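You operate a simulated robot arm through the tools that you are given. There is no shell and no other tool. Be economical: measure what you need, move in short steps, check, and stop when the job is done.

Carry out the task below with a simulated robot arm. There is one attempt and no reset: what you move stays moved.

TASK
Run water into the hanging cup and empty it into the ribbed orange cup.
Fine: ribbed cup on its SEAT; close the water before swinging; leave the purple dial and the other ribbed cups.

The check looks at the end state, three seconds after you hand in, the way a careful person would. Anything else that was tipped, shoved, dropped, spilled or broken makes it a failure.

THE ROBOT
A 7-joint arm with a two-finger parallel gripper, fixed in place. Base frame: the origin is at the foot of the arm, x ahead of it, y to its left, z up; the work surface is at about z = 800. Units: mm, degrees, N and s.
With the tool pointing down near the work surface it reaches from about 300 to 700 mm from the base axis. Its first joint turns from -66.0 to 66.0 degrees. Payload 1.57 kg.
The tool frame sits at the grasp point between the pads (the TCP): z along the fingers, y along the line on which they close. The tips reach 30 mm beyond it. Largest opening 110 mm; finger width 24, thickness 12; the body of the gripper, 48 by 112 mm, starts 78 mm behind the TCP.
Orientation is that of the tool frame in the base frame, as a unit quaternion [w, x, y, z]. With the fingers straight down and closing along the base's y, the tool's x points along the base's -x, its y along +y and its z along -z.

THE INTERFACE
- The arm moves only by the tool play_rows. Its argument "targets" is a list of rows, each a list of 6 numbers: the shift along the base's x, y, z in mm, then the turn, a rotation vector about the base's x, y, z in degrees. In form: [[dx, dy, dz, wx, wy, wz], ...]. A call has 1 to 20 rows; each row is the pose to reach, as a shift and turn from the pose commanded when the call began. "fingers" is the gripper command, from -1 (fully open) to 1 (shut), values between in proportion, set as the call begins (left out, the last holds). Each row takes 0.2 s and may step no farther than 50 mm and 8.6 degrees from the row before; otherwise, or with a gripper value out of range, the whole call is refused. A pose out of reach is approached as far as the arm can. The call stops where the force on the tool passes 40 N (or 10 N more than at its start, if that is more) or the arm is blocked; 0.2 s more then pass. Each finger travels about 108 mm/s and halts on what it meets, pressing with about 25 N; the grip force reading is that of the motor and also rises with nothing between the fingers. The clock runs only during rows and for 0.2 s after the last one: add rows that repeat a pose to give the fingers time. It gives the time, the measured TCP pose, the force on the tool (base axes), the opening and the grip force at its end, in the units of the frame above (readings bear some noise), and new pictures: "pictures" is both (left out), scene, wrist or none.
- Cameras (640 x 400 px; columns grow to the right, rows downward): "scene" is fixed at [187.1, -397.7, 1402.3]; the picture's right is [0.69, -0.72, 0.00], its down [-0.42, -0.40, -0.82] and it looks along [0.59, 0.57, -0.58] (base axes); focal length 278 px, centre (320, 200). "wrist" rides on the gripper at [70, 16, -141] in the tool frame; the picture's right is [-0.23, 0.97, 0.00], its down [-0.85, -0.20, -0.48] and it looks along [-0.47, -0.11, 0.88] (tool axes); focal length 222 px, centre (320, 200).
- locate(camera, pixels): there is no depth. For up to 12 entries [column, row, z] of the newest picture of that camera ("zoom" is the newest enlarged one), the place [x, y] in the base frame at which the ray of that pixel passes the height z, good to about 3 mm, but the place of the scene camera against the robot may be out by one fixed shift of up to 18 mm in any direction. No time passes.
- enlarge(camera, box): a new picture of the part [left, top, right, bottom] of that camera's present view, enlarged. No time passes.
- close_job(): hands the job in; it is judged then, once.

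Work in short steps. Measure before you move; look again where a grasp or a placing could have gone wrong, and mend it. You have 80 turns and 200 pictures in all, those below and enlarged ones among them. Open the gripper and draw the arm clear of the work before you hand the job in, unless the task says otherwise; then end with one line.

The tools are called after "Emit:" as name(argument=value, ...) on one line, values as JSON. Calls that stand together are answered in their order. play_rows: Moves the arm, as the interface text tells. Its arguments: {"type":"object","properties":{"targets":{"type":"array","items":{"type":"array","items":{"type":"number"}}},"fingers":{"type":"number"},"pictures":{"type":"string","enum":["both","scene","wrist","none"]}},"required":["targets"]} The other tools are called the same way: locate (camera, pixels) gives the place at which the rays of pixels pass given heights; enlarge (camera, box) takes an enlarged picture of a part of a camera's view; close_job () hands the job in.

At the start:

```text
clock: 0.0
tool_pos: [416.7, 121.6, 1236.0]
tcp_rot: [0.0, 0.0, 1.0, 0.0]
wrist_force: [0.2, 0.3, 0.1]
opening: 110.0
finger_force: 0.1
```

scene: 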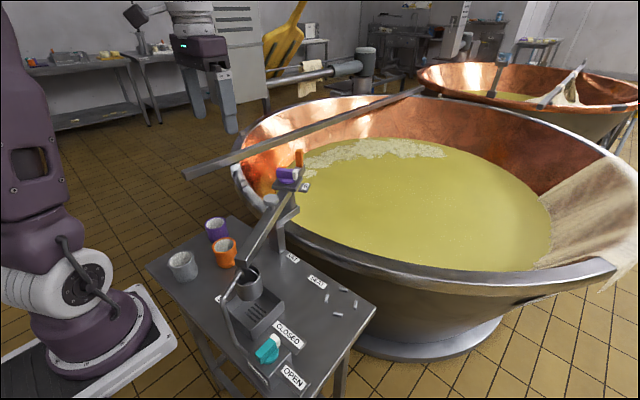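
wrist: 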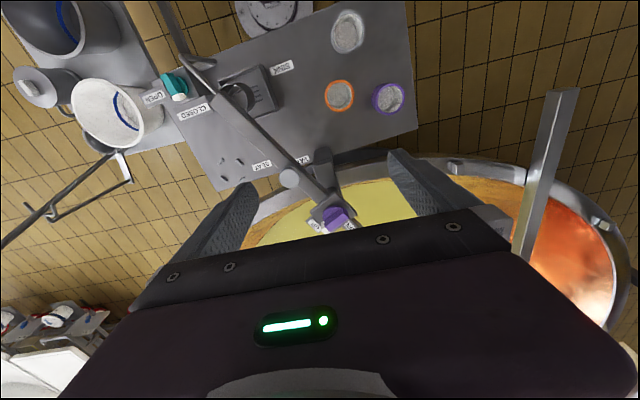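

The scene shows a table with ribbed cups, a dial, a valve and a hanging cup around (250,285). I enlarge both views to understand the layout.

Emit:
enlarge(camera="scene", box=[140, 140, 380, 400])

Emit:
enlarge(camera="wrist", box=[140, 0, 420, 240])

```text
1.54 times, centred on (260, 270) of scene
```

zoom: 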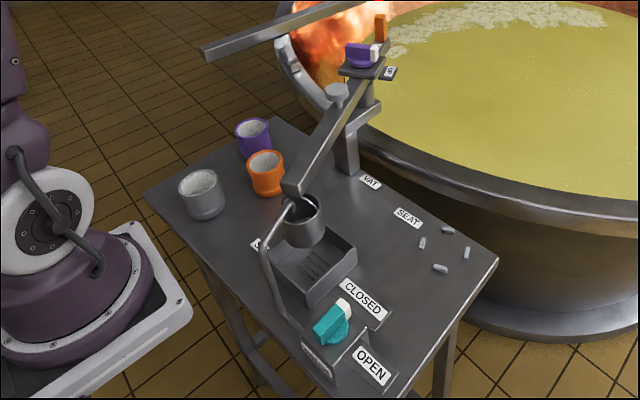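

```text
1.67 times, centred on (280, 120) of wrist
```

zoom: 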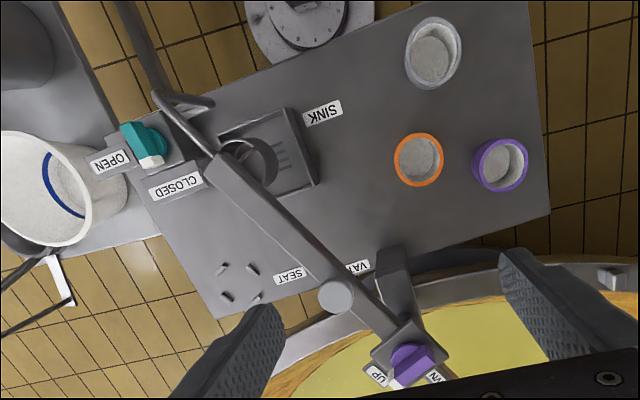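

I need finer detail of the boom, its dial end and the hanging cup.

Emit:
enlarge(camera="scene", box=[250, 140, 330, 220])

Emit:
enlarge(camera="scene", box=[210, 240, 330, 390])

Emit:
enlarge(camera="wrist", box=[250, 130, 370, 240])

Emit:
enlarge(camera="scene", box=[150, 200, 260, 300])

```text
5.00 times, centred on (290, 180) of scene
```

zoom: 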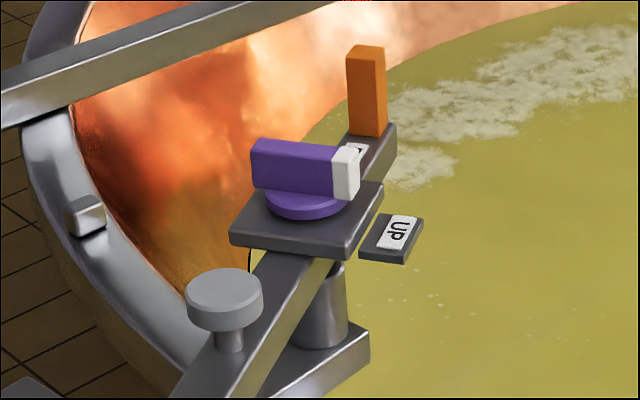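

```text
2.67 times, centred on (270, 315) of scene
```

zoom: 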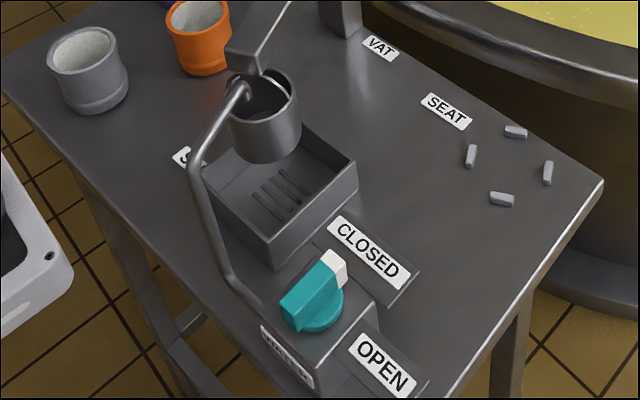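

```text
3.64 times, centred on (310, 185) of wrist
```

zoom: 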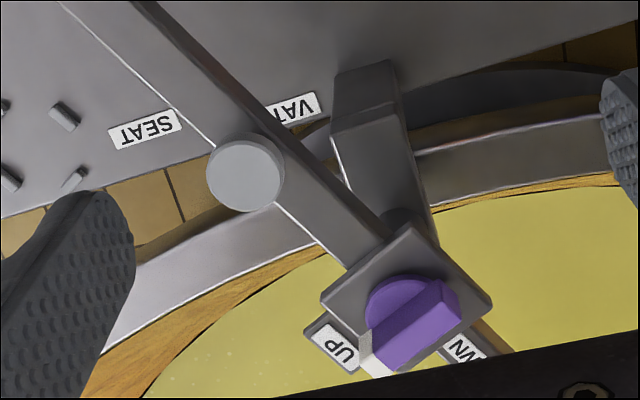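

```text
4.00 times, centred on (205, 250) of scene
```

zoom: 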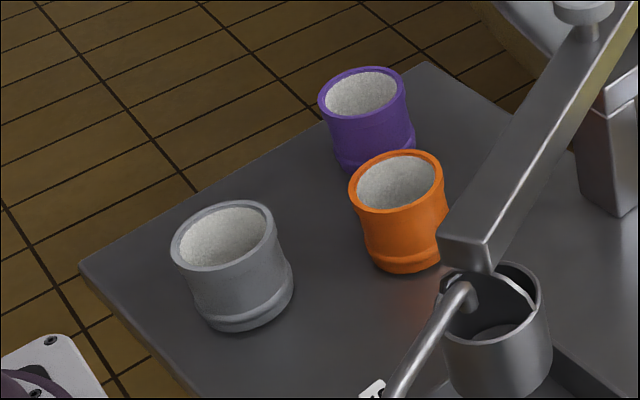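

Next I compare table-height points in both views to get the camera shift, and place the main items.

Emit:
locate(camera="scene", pixels=[[343.1, 289.5, 805], [326.3, 298.5, 805], [355.5, 304.5, 805], [338.3, 314.6, 805], [317, 281, 800], [293, 257, 800], [225, 239, 880], [216, 223, 880], [183, 256, 880], [285, 172, 1000], [285, 172, 1050], [285, 172, 1100]])

Emit:
locate(camera="wrist", pixels=[[221.8, 161.4, 805], [224.2, 178.2, 805], [237.5, 159, 805], [242.2, 178.2, 805], [262, 166, 800], [305, 160, 800], [339, 95, 880], [389, 98, 880], [348, 32, 880], [332, 218, 1000], [332, 218, 1050], [332, 218, 1100]])

Emit:
locate(camera="scene", pixels=[[271.4, 199.5, 1000], [271.4, 199.5, 1050], [271.4, 199.5, 1100], [266, 348, 850], [266, 348, 880], [298, 145, 1000], [298, 145, 1050], [298, 145, 1100], [250, 275, 900], [250, 275, 950], [250, 275, 1000]])

Emit:
locate(camera="wrist", pixels=[[289.4, 178, 1000], [289.4, 178, 1050], [289.4, 178, 1100], [174, 86, 850], [174, 86, 880], [237, 96, 900], [237, 96, 950], [237, 96, 1000]])

```text
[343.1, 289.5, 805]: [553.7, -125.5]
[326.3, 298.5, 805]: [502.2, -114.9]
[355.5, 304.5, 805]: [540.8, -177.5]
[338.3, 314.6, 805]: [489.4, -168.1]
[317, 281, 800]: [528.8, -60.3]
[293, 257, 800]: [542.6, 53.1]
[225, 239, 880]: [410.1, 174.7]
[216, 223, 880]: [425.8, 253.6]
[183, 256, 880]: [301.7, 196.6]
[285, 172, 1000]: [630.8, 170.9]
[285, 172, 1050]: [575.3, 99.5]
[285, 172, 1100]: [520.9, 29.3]
```

```text
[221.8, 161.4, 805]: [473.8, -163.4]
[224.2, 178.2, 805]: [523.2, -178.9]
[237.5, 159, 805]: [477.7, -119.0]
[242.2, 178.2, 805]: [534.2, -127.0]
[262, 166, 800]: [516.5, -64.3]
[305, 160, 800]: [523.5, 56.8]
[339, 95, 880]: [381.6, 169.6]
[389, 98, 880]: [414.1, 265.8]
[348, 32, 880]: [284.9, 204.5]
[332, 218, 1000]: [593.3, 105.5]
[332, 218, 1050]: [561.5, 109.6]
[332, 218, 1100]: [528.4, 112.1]
```

```text
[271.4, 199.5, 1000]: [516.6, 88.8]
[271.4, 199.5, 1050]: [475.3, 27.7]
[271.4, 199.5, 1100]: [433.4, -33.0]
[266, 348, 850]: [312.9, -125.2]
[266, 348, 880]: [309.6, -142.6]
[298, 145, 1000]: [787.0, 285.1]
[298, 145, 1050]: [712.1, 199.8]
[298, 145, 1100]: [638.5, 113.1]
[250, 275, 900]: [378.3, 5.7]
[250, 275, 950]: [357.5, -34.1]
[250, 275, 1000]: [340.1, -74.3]
```

```text
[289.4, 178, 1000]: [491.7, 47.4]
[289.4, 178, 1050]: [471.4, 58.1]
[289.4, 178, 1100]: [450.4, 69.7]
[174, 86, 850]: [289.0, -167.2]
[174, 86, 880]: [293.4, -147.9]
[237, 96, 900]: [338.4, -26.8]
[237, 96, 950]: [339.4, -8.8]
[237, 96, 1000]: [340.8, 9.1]
```

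Seat is near (503,-147), orange cup near (385,170), boom pivot near (566,109), hanging cup under the boom tip near (340,-18). First I go above the orange cup with a 30° yaw to clear its neighbours, and look.

Emit:
play_rows(targets=[[-6, 10, -45, 0, 0, 6], [-12, 20, -90, 0, 0, 12], [-18, 30, -135, 0, 0, 18], [-25, 40, -180, 0, 0, 24], [-32, 48, -216, 0, 0, 30], [-32, 48, -216, 0, 0, 30]], fingers=-1)

```text
clock: 1.4
tool_pos: [384.3, 175.4, 1019.9]
tcp_rot: [0.0, -0.26, 0.966, 0.0]
wrist_force: [0.4, 0.4, -0.1]
opening: 110.0
finger_force: 0.0
```

scene: 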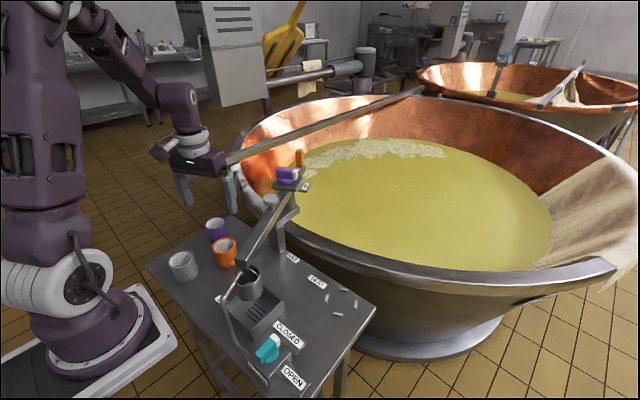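
wrist: 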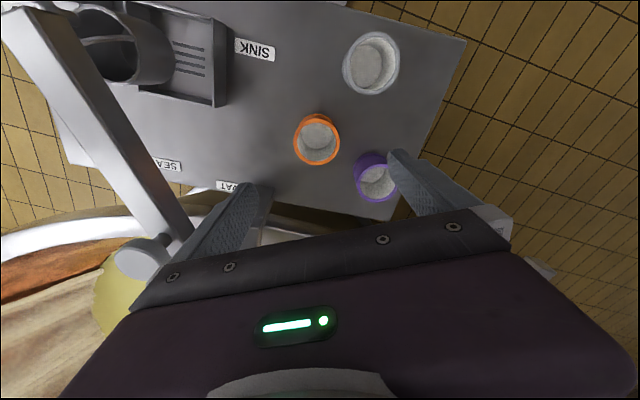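

Orange cup rim now at (317,137) in the wrist view; I enlarge and locate it.

Emit:
enlarge(camera="wrist", box=[270, 20, 430, 220])

Emit:
locate(camera="wrist", pixels=[[317, 136, 870], [317, 136, 885], [317, 143, 805], [295, 140, 880], [340, 132, 880], [371, 63, 880], [375, 172, 880], [317, 114, 880], [317, 158, 880]])

```text
2.00 times, centred on (350, 120) of wrist
```

zoom: 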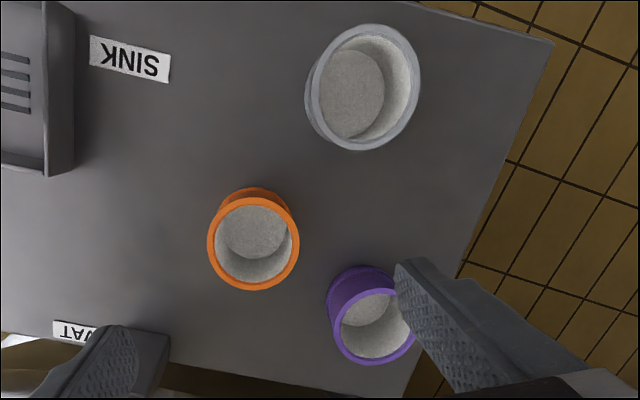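

```text
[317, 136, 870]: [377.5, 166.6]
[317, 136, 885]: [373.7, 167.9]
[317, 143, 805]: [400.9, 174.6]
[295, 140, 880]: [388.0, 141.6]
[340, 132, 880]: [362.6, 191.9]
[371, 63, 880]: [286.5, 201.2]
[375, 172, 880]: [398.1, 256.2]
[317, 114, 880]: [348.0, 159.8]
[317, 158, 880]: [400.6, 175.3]
```

Recompute rim centre from both cameras with better pixels.

Emit:
locate(camera="scene", pixels=[[224, 245.7, 860], [224, 245.7, 870], [224, 245.7, 880]])

Emit:
locate(camera="wrist", pixels=[[316.5, 141.5, 860], [316.5, 141.5, 870], [316.5, 141.5, 880], [316.5, 136, 805]])

```text
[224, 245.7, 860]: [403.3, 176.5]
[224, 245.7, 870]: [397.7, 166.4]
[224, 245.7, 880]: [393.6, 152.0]
```

```text
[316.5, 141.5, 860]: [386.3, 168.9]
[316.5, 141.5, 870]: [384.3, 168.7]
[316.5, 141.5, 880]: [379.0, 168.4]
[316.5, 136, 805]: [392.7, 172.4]
```

Rim about z 866, cup centre about (386,170). I go down part-way and re-check the pose reading (y read 175 vs 170 commanded).

Emit:
play_rows(targets=[[2, 0, -40, 0, 0, 0], [2, 0, -70, 0, 0, 0], [2, 0, -70, 0, 0, 0]], pictures="wrist")

```text
clock: 2.2
tool_pos: [386.8, 172.2, 951.1]
tcp_rot: [-0.001, -0.259, 0.966, 0.0]
wrist_force: [0.3, 0.7, 0.9]
opening: 110.2
finger_force: 0.0
```

wrist: 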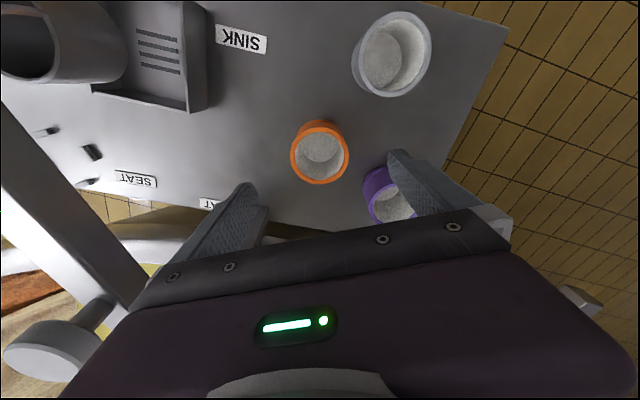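

Emit:
enlarge(camera="wrist", box=[260, 100, 420, 240])

Emit:
locate(camera="wrist", pixels=[[319.5, 156, 866], [319.5, 158, 866], [290, 158, 866], [349, 154, 866], [394, 200, 866]])

```text
2.86 times, centred on (340, 170) of wrist
```

zoom: 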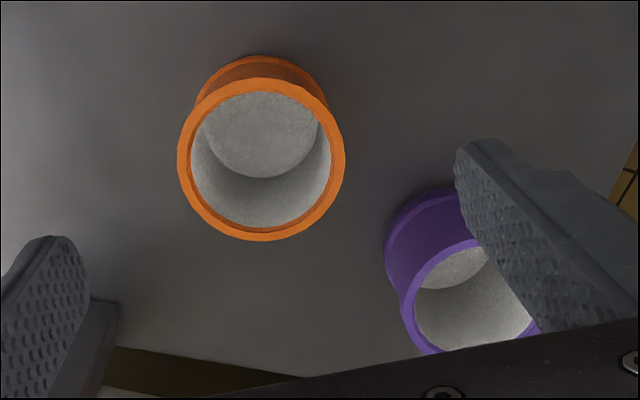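

```text
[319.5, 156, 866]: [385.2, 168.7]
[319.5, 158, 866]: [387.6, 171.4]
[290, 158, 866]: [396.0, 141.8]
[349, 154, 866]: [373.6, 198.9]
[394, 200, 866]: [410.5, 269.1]
```

Cup is centred at about (386,169), rim 60 mm wide; the commanded axis is on it. Descend to TCP z≈838 with fingers open.

Emit:
play_rows(targets=[[-1, -1, -40, 0, 0, 0], [-1, -1, -80, 0, 0, 0], [-1, -1, -112, 0, 0, 0], [-1, -1, -112, 0, 0, 0]])

```text
clock: 3.2
tool_pos: [385.7, 168.5, 838.1]
tcp_rot: [0.002, -0.259, 0.966, 0.001]
wrist_force: [-0.2, 0.5, 0.3]
opening: 109.8
finger_force: 0.0
```

scene: 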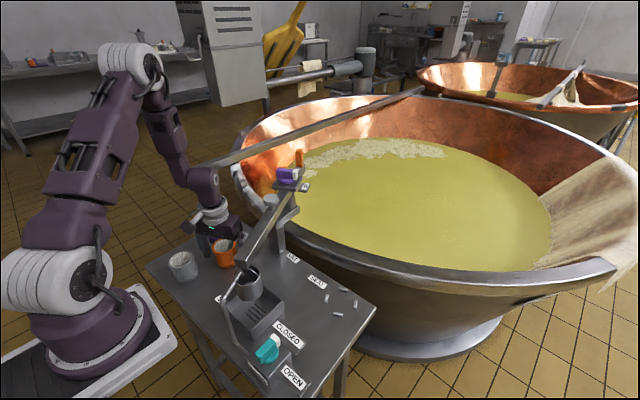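
wrist: 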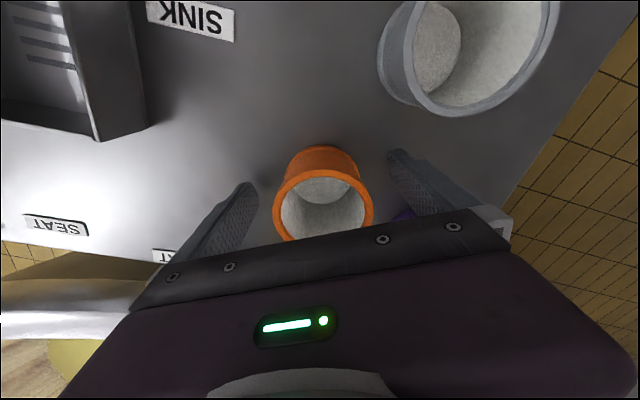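

The cup sits between the fingers. Close gently; the cup may be soft, so I close in steps: around 60 mm first would be value ≈ -0.1, then press a little.

Emit:
play_rows(targets=[[0, 0, 0, 0, 0, 0], [0, 0, 0, 0, 0, 0], [0, 0, 0, 0, 0, 0]], fingers=0.1, pictures="wrist")

```text
clock: 4.0
tool_pos: [386.2, 168.5, 839.7]
tcp_rot: [0.0, -0.259, 0.966, 0.0]
wrist_force: [-0.1, -0.9, -1.4]
opening: 53.4
finger_force: 25.1
```

wrist: 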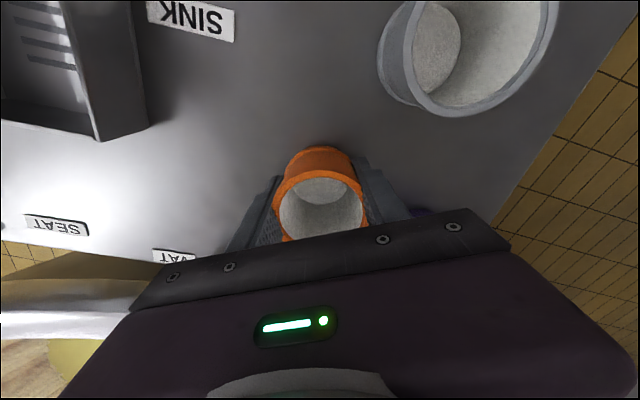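

Held at 53 mm. Lift straight up to z≈1130, well over the boom (≈1040), checking the hold.

Emit:
play_rows(targets=[[0, 0, 10, 0, 0, 0], [0, 0, 50, 0, 0, 0], [0, 0, 98, 0, 0, 0], [0, 0, 146, 0, 0, 0], [0, 0, 194, 0, 0, 0], [0, 0, 242, 0, 0, 0], [0, 0, 292, 0, 0, 0], [0, 0, 292, 0, 0, 0]], fingers=0.4)

```text
clock: 5.8
tool_pos: [387.1, 169.8, 1129.9]
tcp_rot: [0.001, -0.259, 0.966, 0.0]
wrist_force: [0.3, 0.0, -1.0]
opening: 53.2
finger_force: 24.9
```

scene: 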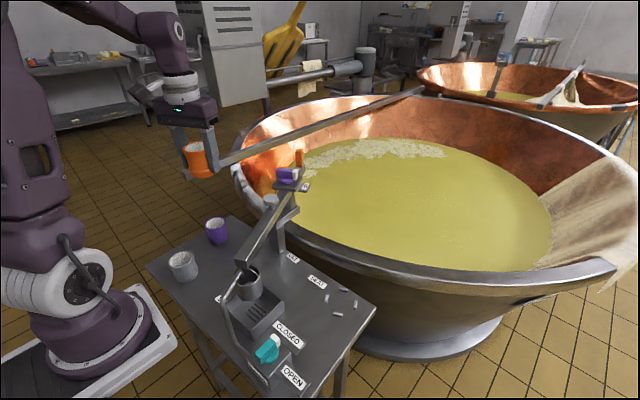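
wrist: 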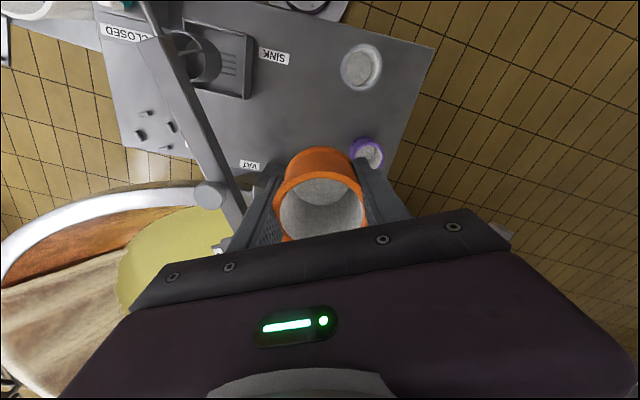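

Cup is held. Move across above the boom to over the seat.

Emit:
play_rows(targets=[[10, -38, 0, 0, 0, 0], [22, -78, 0, 0, 0, 0], [36, -118, 0, 0, 0, 0], [52, -158, 0, 0, 0, 0], [68, -198, 0, 0, 0, 0], [84, -238, 0, 0, 0, 0], [100, -278, 0, 0, 0, 0], [117, -316, 0, 0, 0, 0], [117, -316, -40, 0, 0, 0], [117, -316, -80, 0, 0, 0], [117, -316, -120, 0, 0, 0], [117, -316, -120, 0, 0, 0]])

```text
clock: 8.4
tool_pos: [501.3, -145.1, 1010.4]
tcp_rot: [0.001, -0.259, 0.966, 0.0]
wrist_force: [0.1, 0.5, -0.4]
opening: 53.3
finger_force: 25.2
```

scene: 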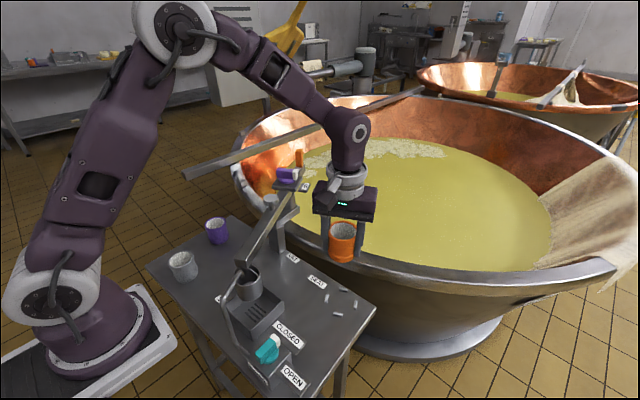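
wrist: 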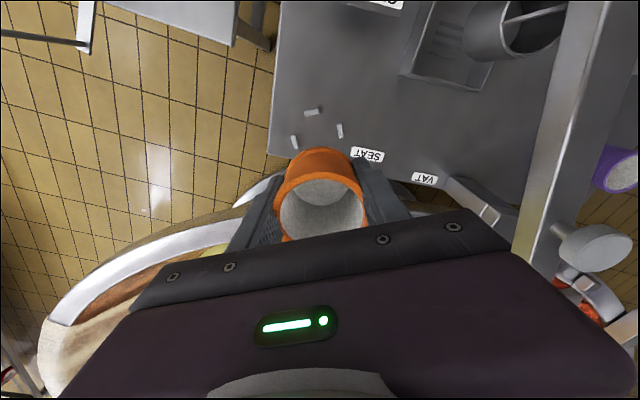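

Three pegs show at (311,112), (294,142), (339,131). Locate them.

Emit:
locate(camera="wrist", pixels=[[311, 112, 805], [294, 142, 805], [339, 131, 805]])

Emit:
enlarge(camera="wrist", box=[260, 80, 400, 180])

Emit:
enlarge(camera="scene", box=[310, 270, 370, 330])

```text
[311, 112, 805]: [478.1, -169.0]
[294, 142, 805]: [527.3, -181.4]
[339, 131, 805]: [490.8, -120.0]
```

```text
4.00 times, centred on (330, 130) of wrist
```

zoom: 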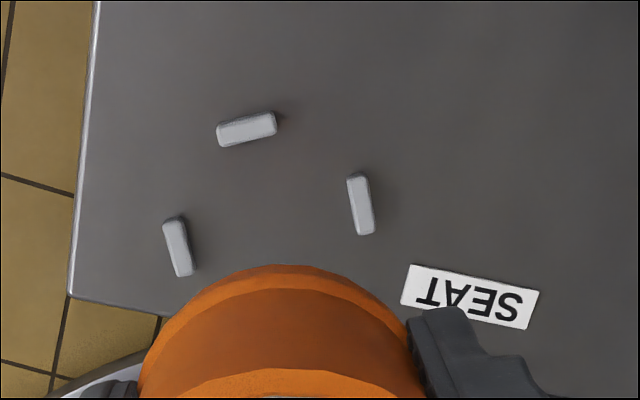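

```text
6.67 times, centred on (340, 300) of scene
```

zoom: 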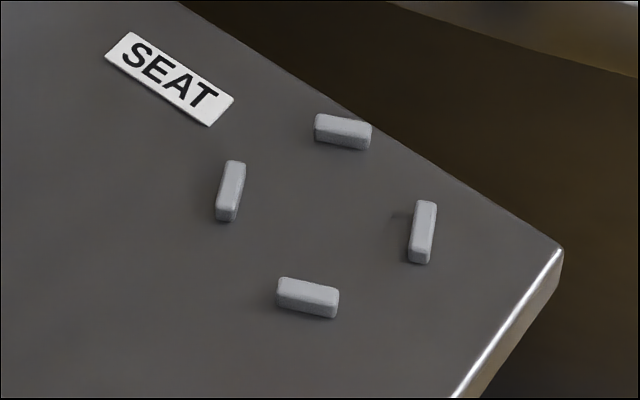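

Pegs' midpoint reads (509,-151) here but (503,-147) earlier. I shift back a bit so all four pegs show and measure once more.

Emit:
play_rows(targets=[[35, 20, 0, 0, 0, 0], [52, 30, 0, 0, 0, 0], [52, 30, 0, 0, 0, 0]], pictures="wrist")

Emit:
enlarge(camera="wrist", box=[250, 50, 400, 160])

```text
clock: 9.2
tool_pos: [556.0, -116.5, 1010.1]
tcp_rot: [0.0, -0.259, 0.966, 0.0]
wrist_force: [-0.5, -0.3, -0.6]
opening: 53.1
finger_force: 25.0
```

wrist: 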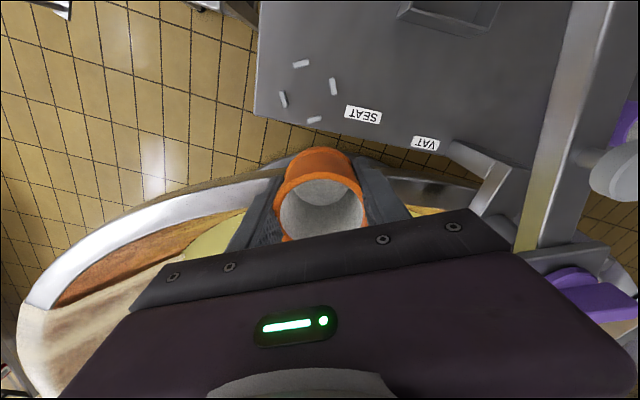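

```text
3.64 times, centred on (325, 105) of wrist
```

zoom: 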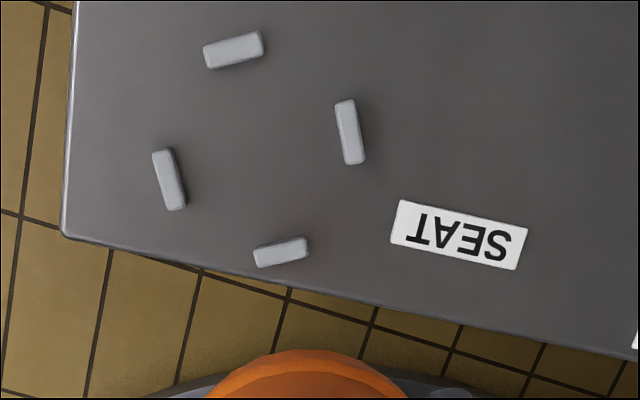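

Emit:
locate(camera="zoom", pixels=[[233, 50, 806], [351, 131, 806], [170, 180, 806], [280, 252, 806]])

Emit:
locate(camera="zoom", pixels=[[233, 50, 806], [351, 131, 806], [170, 180, 806], [280, 252, 806]])

```text
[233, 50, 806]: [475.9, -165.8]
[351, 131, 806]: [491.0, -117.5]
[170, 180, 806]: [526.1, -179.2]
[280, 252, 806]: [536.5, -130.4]
```

```text
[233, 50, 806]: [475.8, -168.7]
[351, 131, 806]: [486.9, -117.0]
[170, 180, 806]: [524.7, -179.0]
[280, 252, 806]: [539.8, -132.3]
```

Mean seat centre ≈ (507,-149). Return over it and go down until the cup base hovers ~15 mm above the table.

Emit:
play_rows(targets=[[-24, -16, 0, 0, 0, 0], [-47.7, -31.6, 0, 0, 0, 0], [-47.7, -31.6, -45, 0, 0, 0], [-47.7, -31.6, -90, 0, 0, 0], [-47.7, -31.6, -130, 0, 0, 0], [-47.7, -31.6, -150, 0, 0, 0], [-47.7, -31.6, -150, 0, 0, 0]])

Emit:
enlarge(camera="scene", box=[300, 250, 380, 330])

Emit:
enlarge(camera="wrist", box=[230, 100, 410, 250])

```text
clock: 10.8
tool_pos: [505.4, -145.9, 860.4]
tcp_rot: [0.001, -0.258, 0.966, -0.001]
wrist_force: [0.5, -0.1, -0.6]
opening: 53.2
finger_force: 25.4
```

scene: 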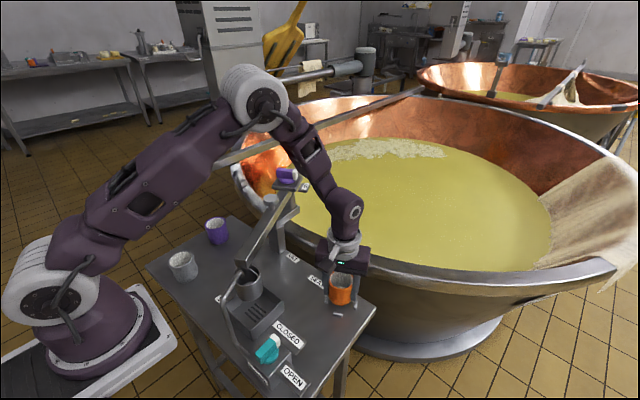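
wrist: 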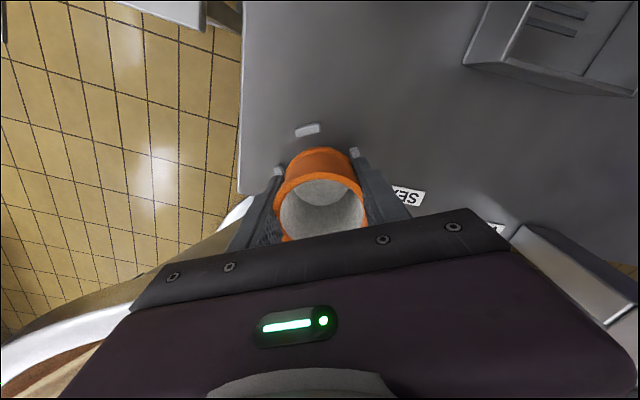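

```text
5.00 times, centred on (340, 290) of scene
```

zoom: 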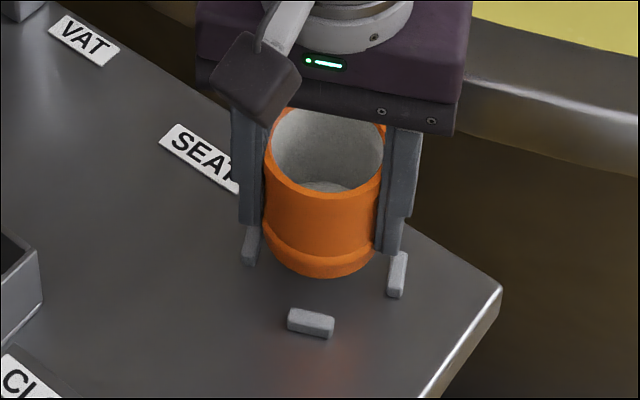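

```text
2.67 times, centred on (320, 175) of wrist
```

zoom: 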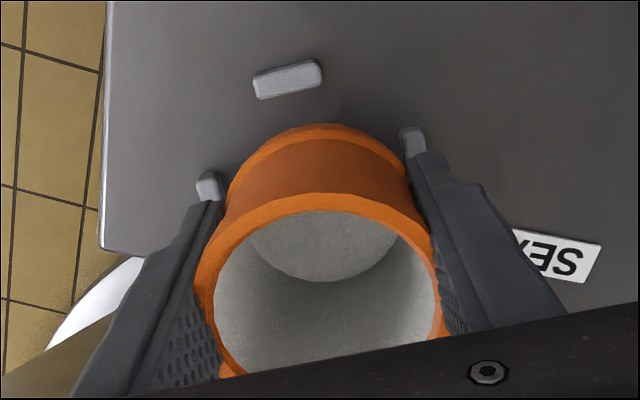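

The fingers lie right over two pegs, so I turn the tool −45° to straddle between pegs. First I refine peg positions from this near view.

Emit:
locate(camera="zoom", pixels=[[287, 78, 808], [287, 78, 808], [287, 78, 808]])

Emit:
play_rows(targets=[[0, 0, 10, 0, 0, -8], [0, 0, 10, 0, 0, -16], [0, 0, 10, 0, 0, -24], [0, 0, 10, 0, 0, -32], [0, 0, 10, 0, 0, -40], [0, 0, 10, 0, 0, -45], [0, 0, 10, 0, 0, -45]])

Emit:
enlarge(camera="scene", box=[300, 250, 380, 330])

Emit:
enlarge(camera="wrist", box=[230, 100, 410, 250])

```text
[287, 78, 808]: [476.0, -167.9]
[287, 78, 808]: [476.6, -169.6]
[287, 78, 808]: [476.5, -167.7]
```

```text
clock: 12.4
tool_pos: [506.4, -148.3, 869.9]
tcp_rot: [0.0, 0.133, 0.991, 0.0]
wrist_force: [0.5, -0.9, -0.9]
opening: 53.0
finger_force: 24.7
```

scene: 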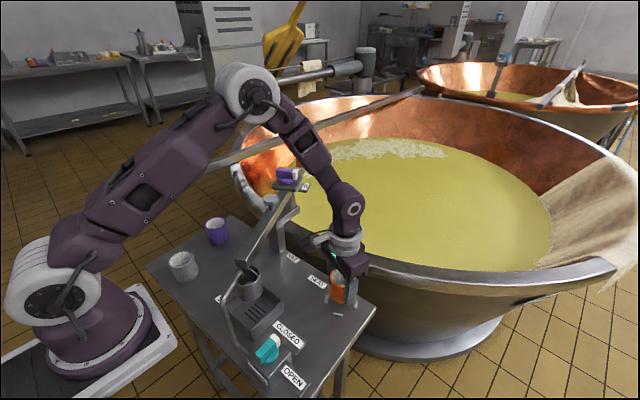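
wrist: 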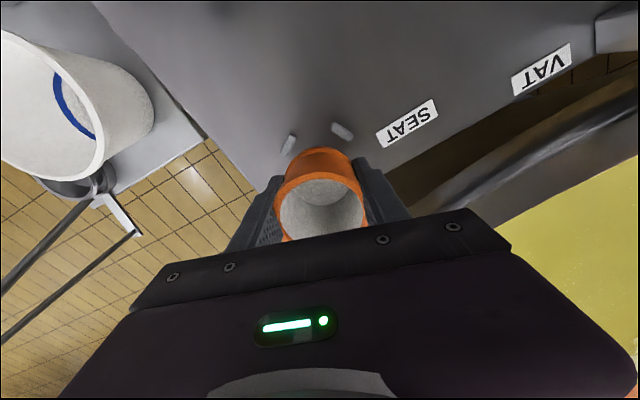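

```text
5.00 times, centred on (340, 290) of scene
```

zoom: 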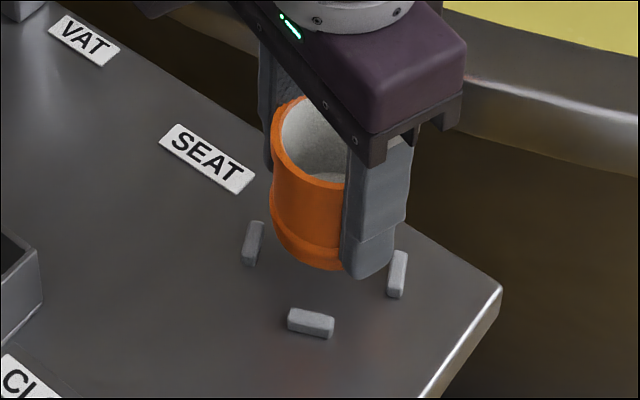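

```text
2.67 times, centred on (320, 175) of wrist
```

zoom: 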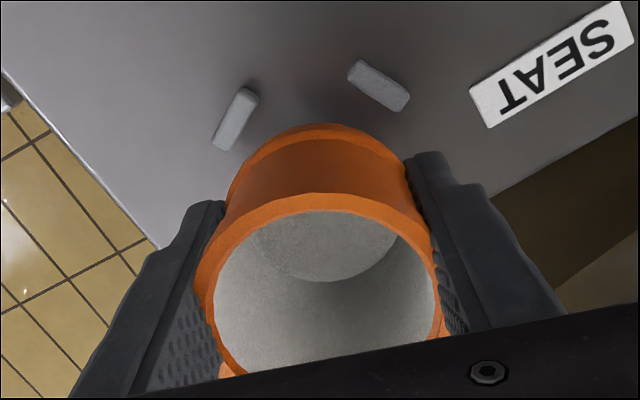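

Emit:
locate(camera="zoom", pixels=[[236, 118, 808], [379, 86, 808], [236, 118, 808], [379, 86, 808]])

Emit:
locate(camera="zoom", pixels=[[236, 118, 808], [379, 86, 808], [236, 118, 808], [379, 86, 808]])

```text
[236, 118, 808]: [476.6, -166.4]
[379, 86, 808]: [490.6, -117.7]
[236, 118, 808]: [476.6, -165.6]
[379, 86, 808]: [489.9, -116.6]
```

```text
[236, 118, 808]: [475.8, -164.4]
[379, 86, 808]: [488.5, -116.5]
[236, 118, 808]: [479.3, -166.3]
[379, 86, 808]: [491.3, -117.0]
```

Seat centre ≈ (508,-148). Lower slowly with a 1 mm correction.

Emit:
play_rows(targets=[[1, 1, -10, 0, 0, 0], [1, 1, -18, 0, 0, 0], [1, 1, -24, 0, 0, 0], [1, 1, -28, 0, 0, 0], [1, 1, -31, 0, 0, 0], [1, 1, -31, 0, 0, 0]])

Emit:
enlarge(camera="scene", box=[300, 250, 380, 330])

Emit:
enlarge(camera="wrist", box=[230, 100, 410, 250])

```text
clock: 13.8
tool_pos: [506.9, -147.3, 839.1]
tcp_rot: [0.001, 0.131, 0.991, 0.0]
wrist_force: [-2.7, -1.0, 1.2]
opening: 53.3
finger_force: 25.1
```

scene: 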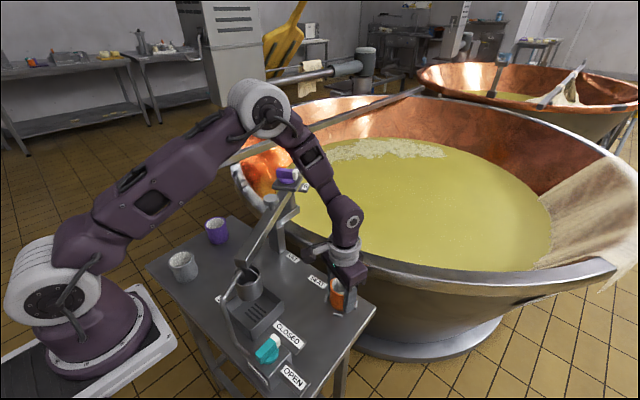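
wrist: 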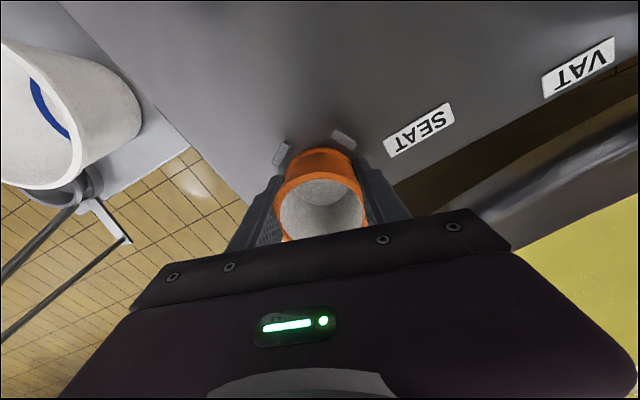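

```text
5.00 times, centred on (340, 290) of scene
```

zoom: 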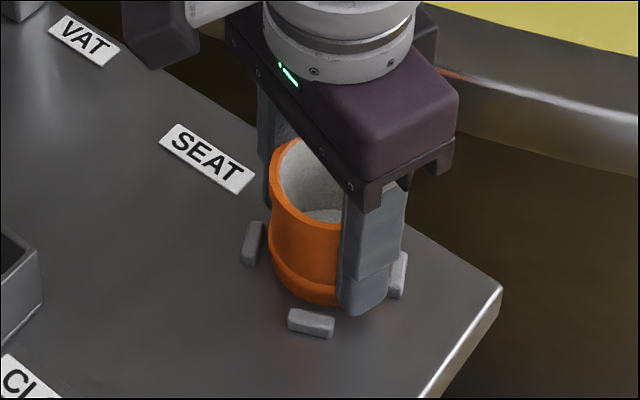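

```text
2.67 times, centred on (320, 175) of wrist
```

zoom: 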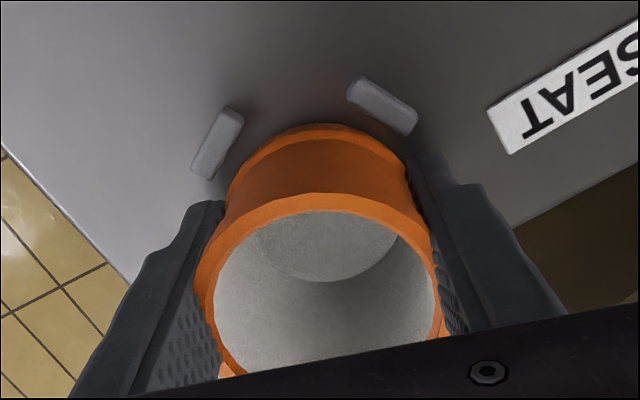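

The cup is down inside the pegs (z 839). Open moderately, then lift.

Emit:
play_rows(targets=[[0, 0, 0, 0, 0, 0], [0, 0, 0, 0, 0, 0], [0, 0, 0, 0, 0, 0], [0, 0, 30, 0, 0, 0], [0, 0, 75, 0, 0, 0], [0, 0, 120, 0, 0, 0], [0, 0, 165, 0, 0, 0], [0, 0, 165, 0, 0, 0]], fingers=-0.5)

Emit:
enlarge(camera="scene", box=[300, 250, 380, 330])

Emit:
enlarge(camera="wrist", box=[230, 100, 410, 250])

```text
clock: 15.6
tool_pos: [508.1, -147.1, 1002.6]
tcp_rot: [0.0, 0.13, 0.991, 0.0]
wrist_force: [0.5, -0.1, -0.4]
opening: 82.7
finger_force: 0.1
```

scene: 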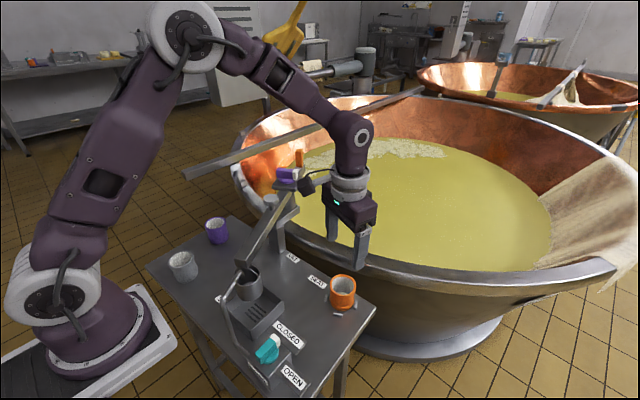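
wrist: 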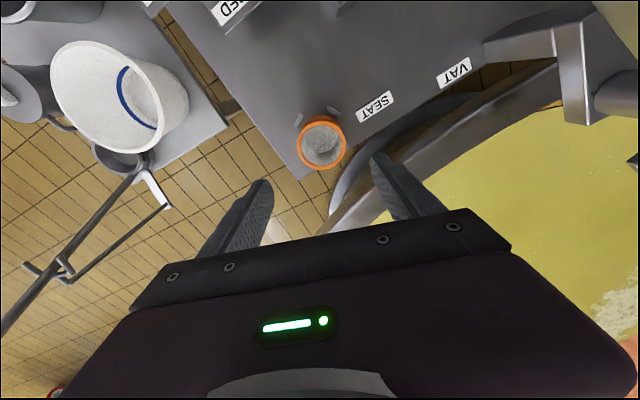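

```text
5.00 times, centred on (340, 290) of scene
```

zoom: 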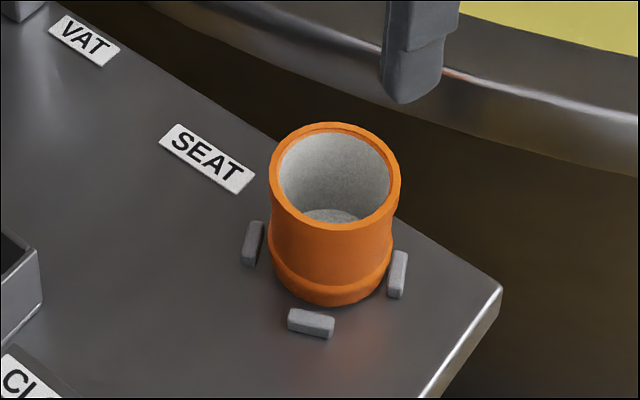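

```text
2.67 times, centred on (320, 175) of wrist
```

zoom: 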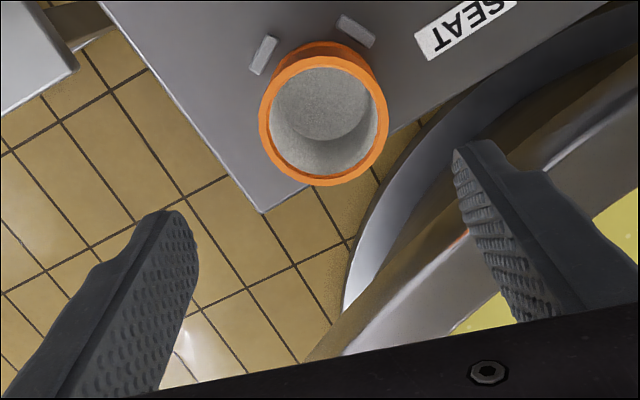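

Cup is seated well between the pegs. Next I raise and move to view the boom's pivot, knob and orange tab from above.

Emit:
play_rows(targets=[[0, 0, 45, 0, 0, 3], [0, 0, 90, 0, 0, 6], [0, 0, 140, 0, 0, 9], [0, 0, 190, 0, 0, 12], [0, 0, 235, 0, 0, 15], [20, 40, 250, 0, 0, 15], [40, 80, 250, 0, 0, 15], [60, 120, 250, 0, 0, 15], [80, 165, 250, 0, 0, 15], [100, 210, 250, 0, 0, 15], [120, 250, 250, 0, 0, 15], [120, 250, 250, 0, 0, 15]])

Emit:
enlarge(camera="wrist", box=[200, 40, 440, 220])

```text
clock: 18.2
tool_pos: [579.7, 95.4, 1221.2]
tcp_rot: [0.0, -0.001, 1.0, 0.0]
wrist_force: [-0.3, -0.8, -0.9]
opening: 82.6
finger_force: 0.1
out of reach, approached as far as the arm can: row 8, 9, 10, 11, 12
```

scene: 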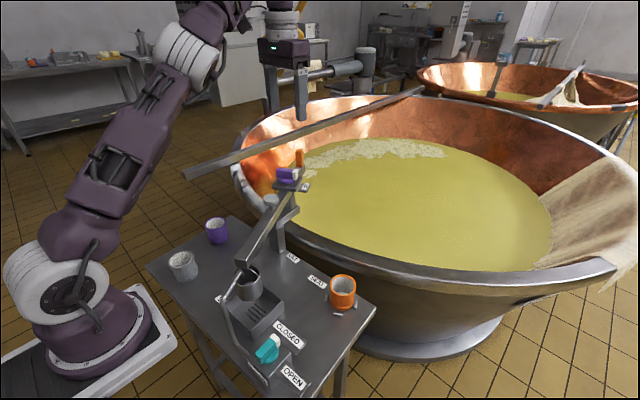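
wrist: 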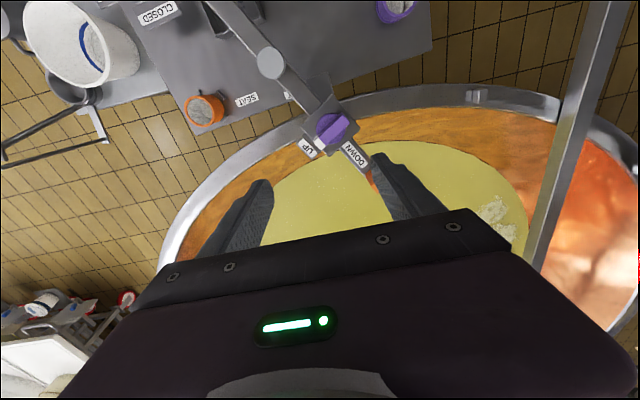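

```text
2.22 times, centred on (320, 130) of wrist
```

zoom: 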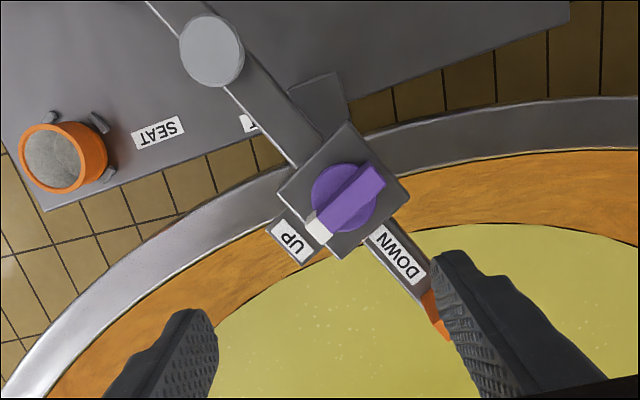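

Emit:
enlarge(camera="scene", box=[215, 250, 285, 320])

Emit:
enlarge(camera="scene", box=[255, 140, 325, 280])

Emit:
enlarge(camera="scene", box=[240, 320, 320, 400])

```text
5.71 times, centred on (250, 285) of scene
```

zoom: 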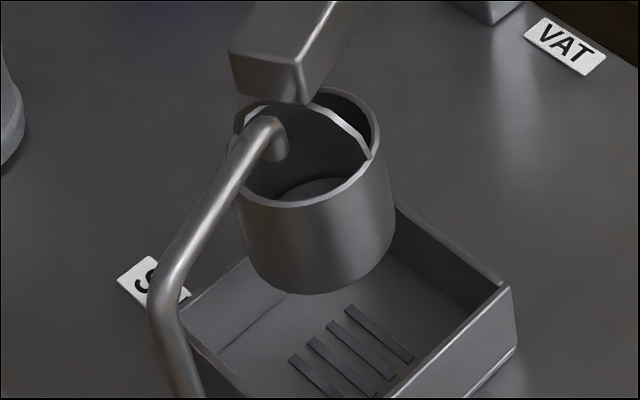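

```text
2.86 times, centred on (290, 210) of scene
```

zoom: 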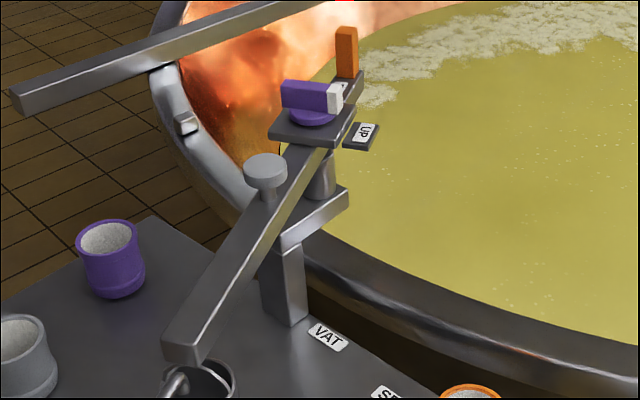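

```text
5.00 times, centred on (280, 360) of scene
```

zoom: 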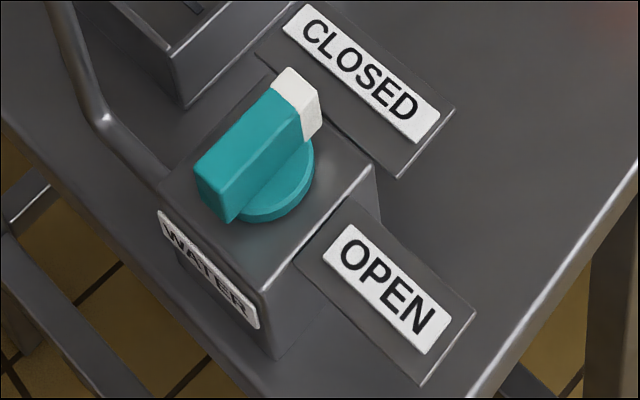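

Dial reads UP; fin and mushroom knob remain candidates. I measure the knob, pivot and orange fin from this view.

Emit:
locate(camera="wrist", pixels=[[271.5, 63, 1000], [271.5, 63, 1030], [271.5, 63, 1050], [333, 128, 1030], [333, 128, 1050], [333, 128, 1070], [370, 178, 1050], [370, 178, 1080], [370, 178, 1100]])

Emit:
locate(camera="scene", pixels=[[271.4, 197.5, 1020], [271.4, 197.5, 1030], [271.4, 197.5, 1040], [285, 176, 1030], [285, 176, 1050], [285, 176, 1070], [300, 150, 1050], [300, 150, 1080], [300, 150, 1100], [256, 262, 980], [256, 262, 1000], [256, 262, 960]])

```text
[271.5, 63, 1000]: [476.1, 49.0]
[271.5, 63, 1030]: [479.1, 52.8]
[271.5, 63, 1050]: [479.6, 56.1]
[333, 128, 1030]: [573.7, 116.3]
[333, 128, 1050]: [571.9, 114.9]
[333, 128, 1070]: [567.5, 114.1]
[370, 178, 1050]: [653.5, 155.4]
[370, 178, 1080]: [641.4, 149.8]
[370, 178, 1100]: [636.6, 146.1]
```

```text
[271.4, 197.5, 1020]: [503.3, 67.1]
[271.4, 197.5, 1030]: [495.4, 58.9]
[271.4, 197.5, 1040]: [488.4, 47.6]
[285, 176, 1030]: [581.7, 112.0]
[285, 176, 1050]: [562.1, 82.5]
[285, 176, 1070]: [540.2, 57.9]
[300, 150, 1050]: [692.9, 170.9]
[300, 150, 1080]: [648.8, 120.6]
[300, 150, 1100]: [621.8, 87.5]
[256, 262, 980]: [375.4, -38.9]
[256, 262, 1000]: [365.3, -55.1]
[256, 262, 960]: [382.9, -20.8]
```

Knob ≈ (479,53,1033), pivot ≈ (571,114). I move above the knob at a safe height and check where the command landed.

Emit:
play_rows(targets=[[-30, -10, 0, 0, 0, 6], [-70, -25, -20, 0, 0, 12], [-110, -40, -50, 0, 0, 18], [-149, -49, -80, 0, 0, 20], [-149, -49, -100, 0, 0, 20], [-149, -49, -100, 0, 0, 20]], pictures="wrist")

```text
refused: row 3 steps farther than a row can; nothing moved
```

Emit:
play_rows(targets=[[-30, -10, 0, 0, 0, 6], [-65, -20, -10, 0, 0, 12], [-100, -32, -30, 0, 0, 18], [-130, -44, -60, 0, 0, 20], [-149, -49, -100, 0, 0, 20], [-149, -49, -100, 0, 0, 20]], pictures="wrist")

```text
clock: 19.6
tool_pos: [430.7, 47.0, 1120.6]
tcp_rot: [0.0, -0.174, 0.985, -0.001]
wrist_force: [0.1, 0.0, -0.4]
opening: 82.5
finger_force: 0.0
```

wrist: 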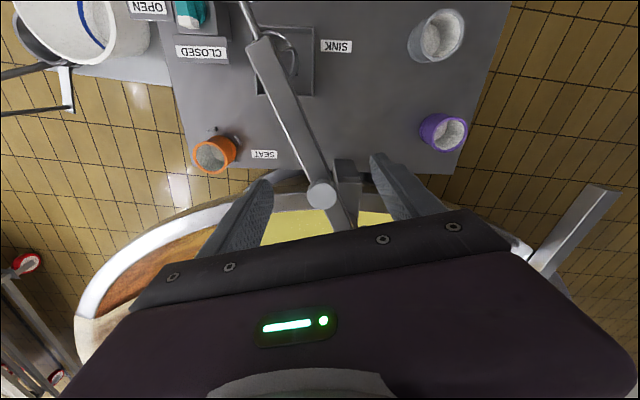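

The command had been clipped; now at (431,46,1121). Knob shows at (321,195); locate it and the boom tip.

Emit:
enlarge(camera="wrist", box=[230, 20, 370, 230])

Emit:
locate(camera="wrist", pixels=[[321, 195, 1033], [321, 195, 1033], [307, 196, 1033], [336, 194, 1033], [262, 46, 990], [290, 60, 930]])

```text
1.90 times, centred on (300, 125) of wrist
```

zoom: 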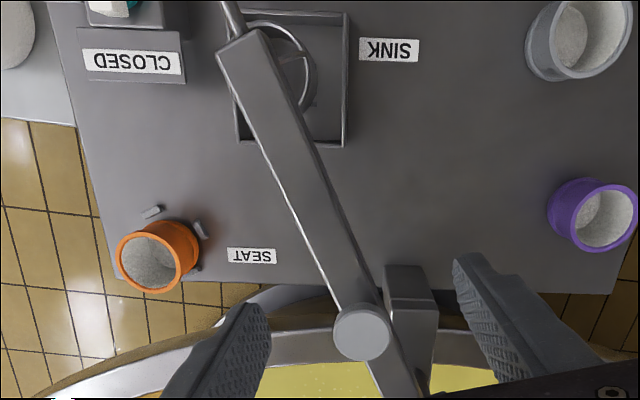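

```text
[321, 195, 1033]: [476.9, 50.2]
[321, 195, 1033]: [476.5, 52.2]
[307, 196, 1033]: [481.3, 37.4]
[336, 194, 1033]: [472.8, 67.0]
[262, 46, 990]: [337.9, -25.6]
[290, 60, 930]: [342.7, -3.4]
```

Knob at (477,51), 31 mm wide. Go above and down to TCP z 1044 (tips ~1014) and check from the scene before closing.

Emit:
play_rows(targets=[[25, 3, -10, 0, 0, 0], [46, 5, -30, 0, 0, 0], [46, 5, -60, 0, 0, 0], [46, 5, -77, 0, 0, 0], [46, 5, -77, 0, 0, 0]])

Emit:
enlarge(camera="scene", box=[230, 140, 320, 240])

Emit:
enlarge(camera="wrist", box=[230, 80, 410, 250])

```text
clock: 20.8
tool_pos: [476.9, 51.4, 1046.0]
tcp_rot: [0.0, -0.174, 0.985, 0.0]
wrist_force: [-0.2, 0.0, -0.1]
opening: 82.5
finger_force: 0.1
```

scene: 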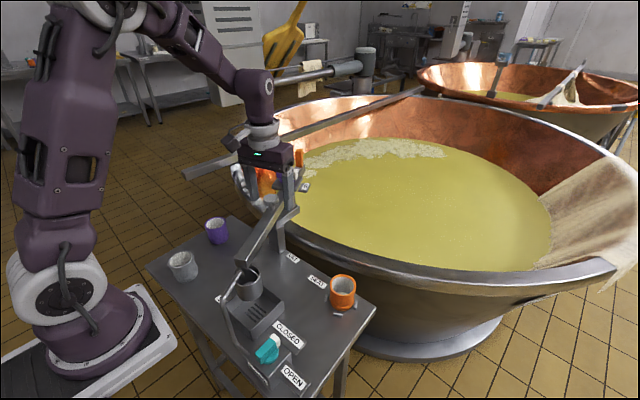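
wrist: 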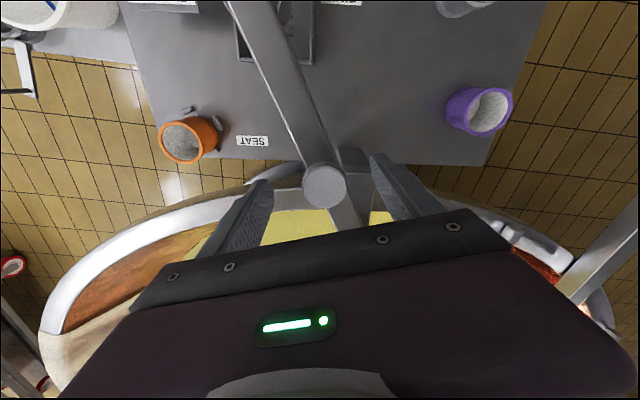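

```text
4.00 times, centred on (275, 190) of scene
```

zoom: 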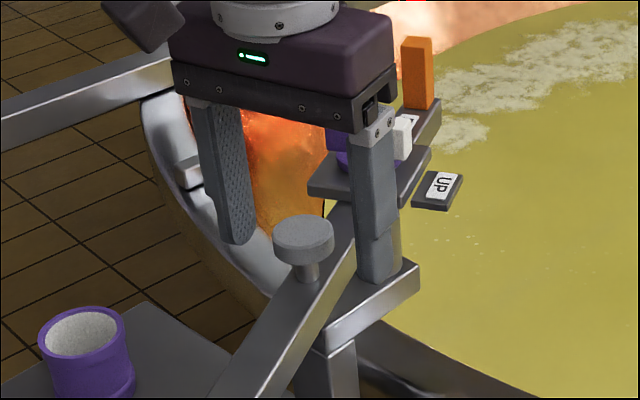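

```text
2.35 times, centred on (320, 165) of wrist
```

zoom: 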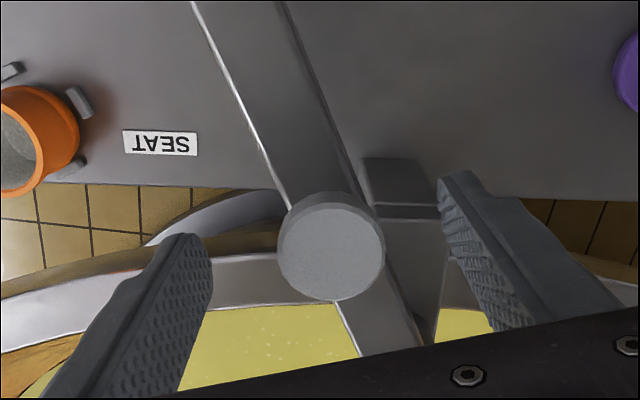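

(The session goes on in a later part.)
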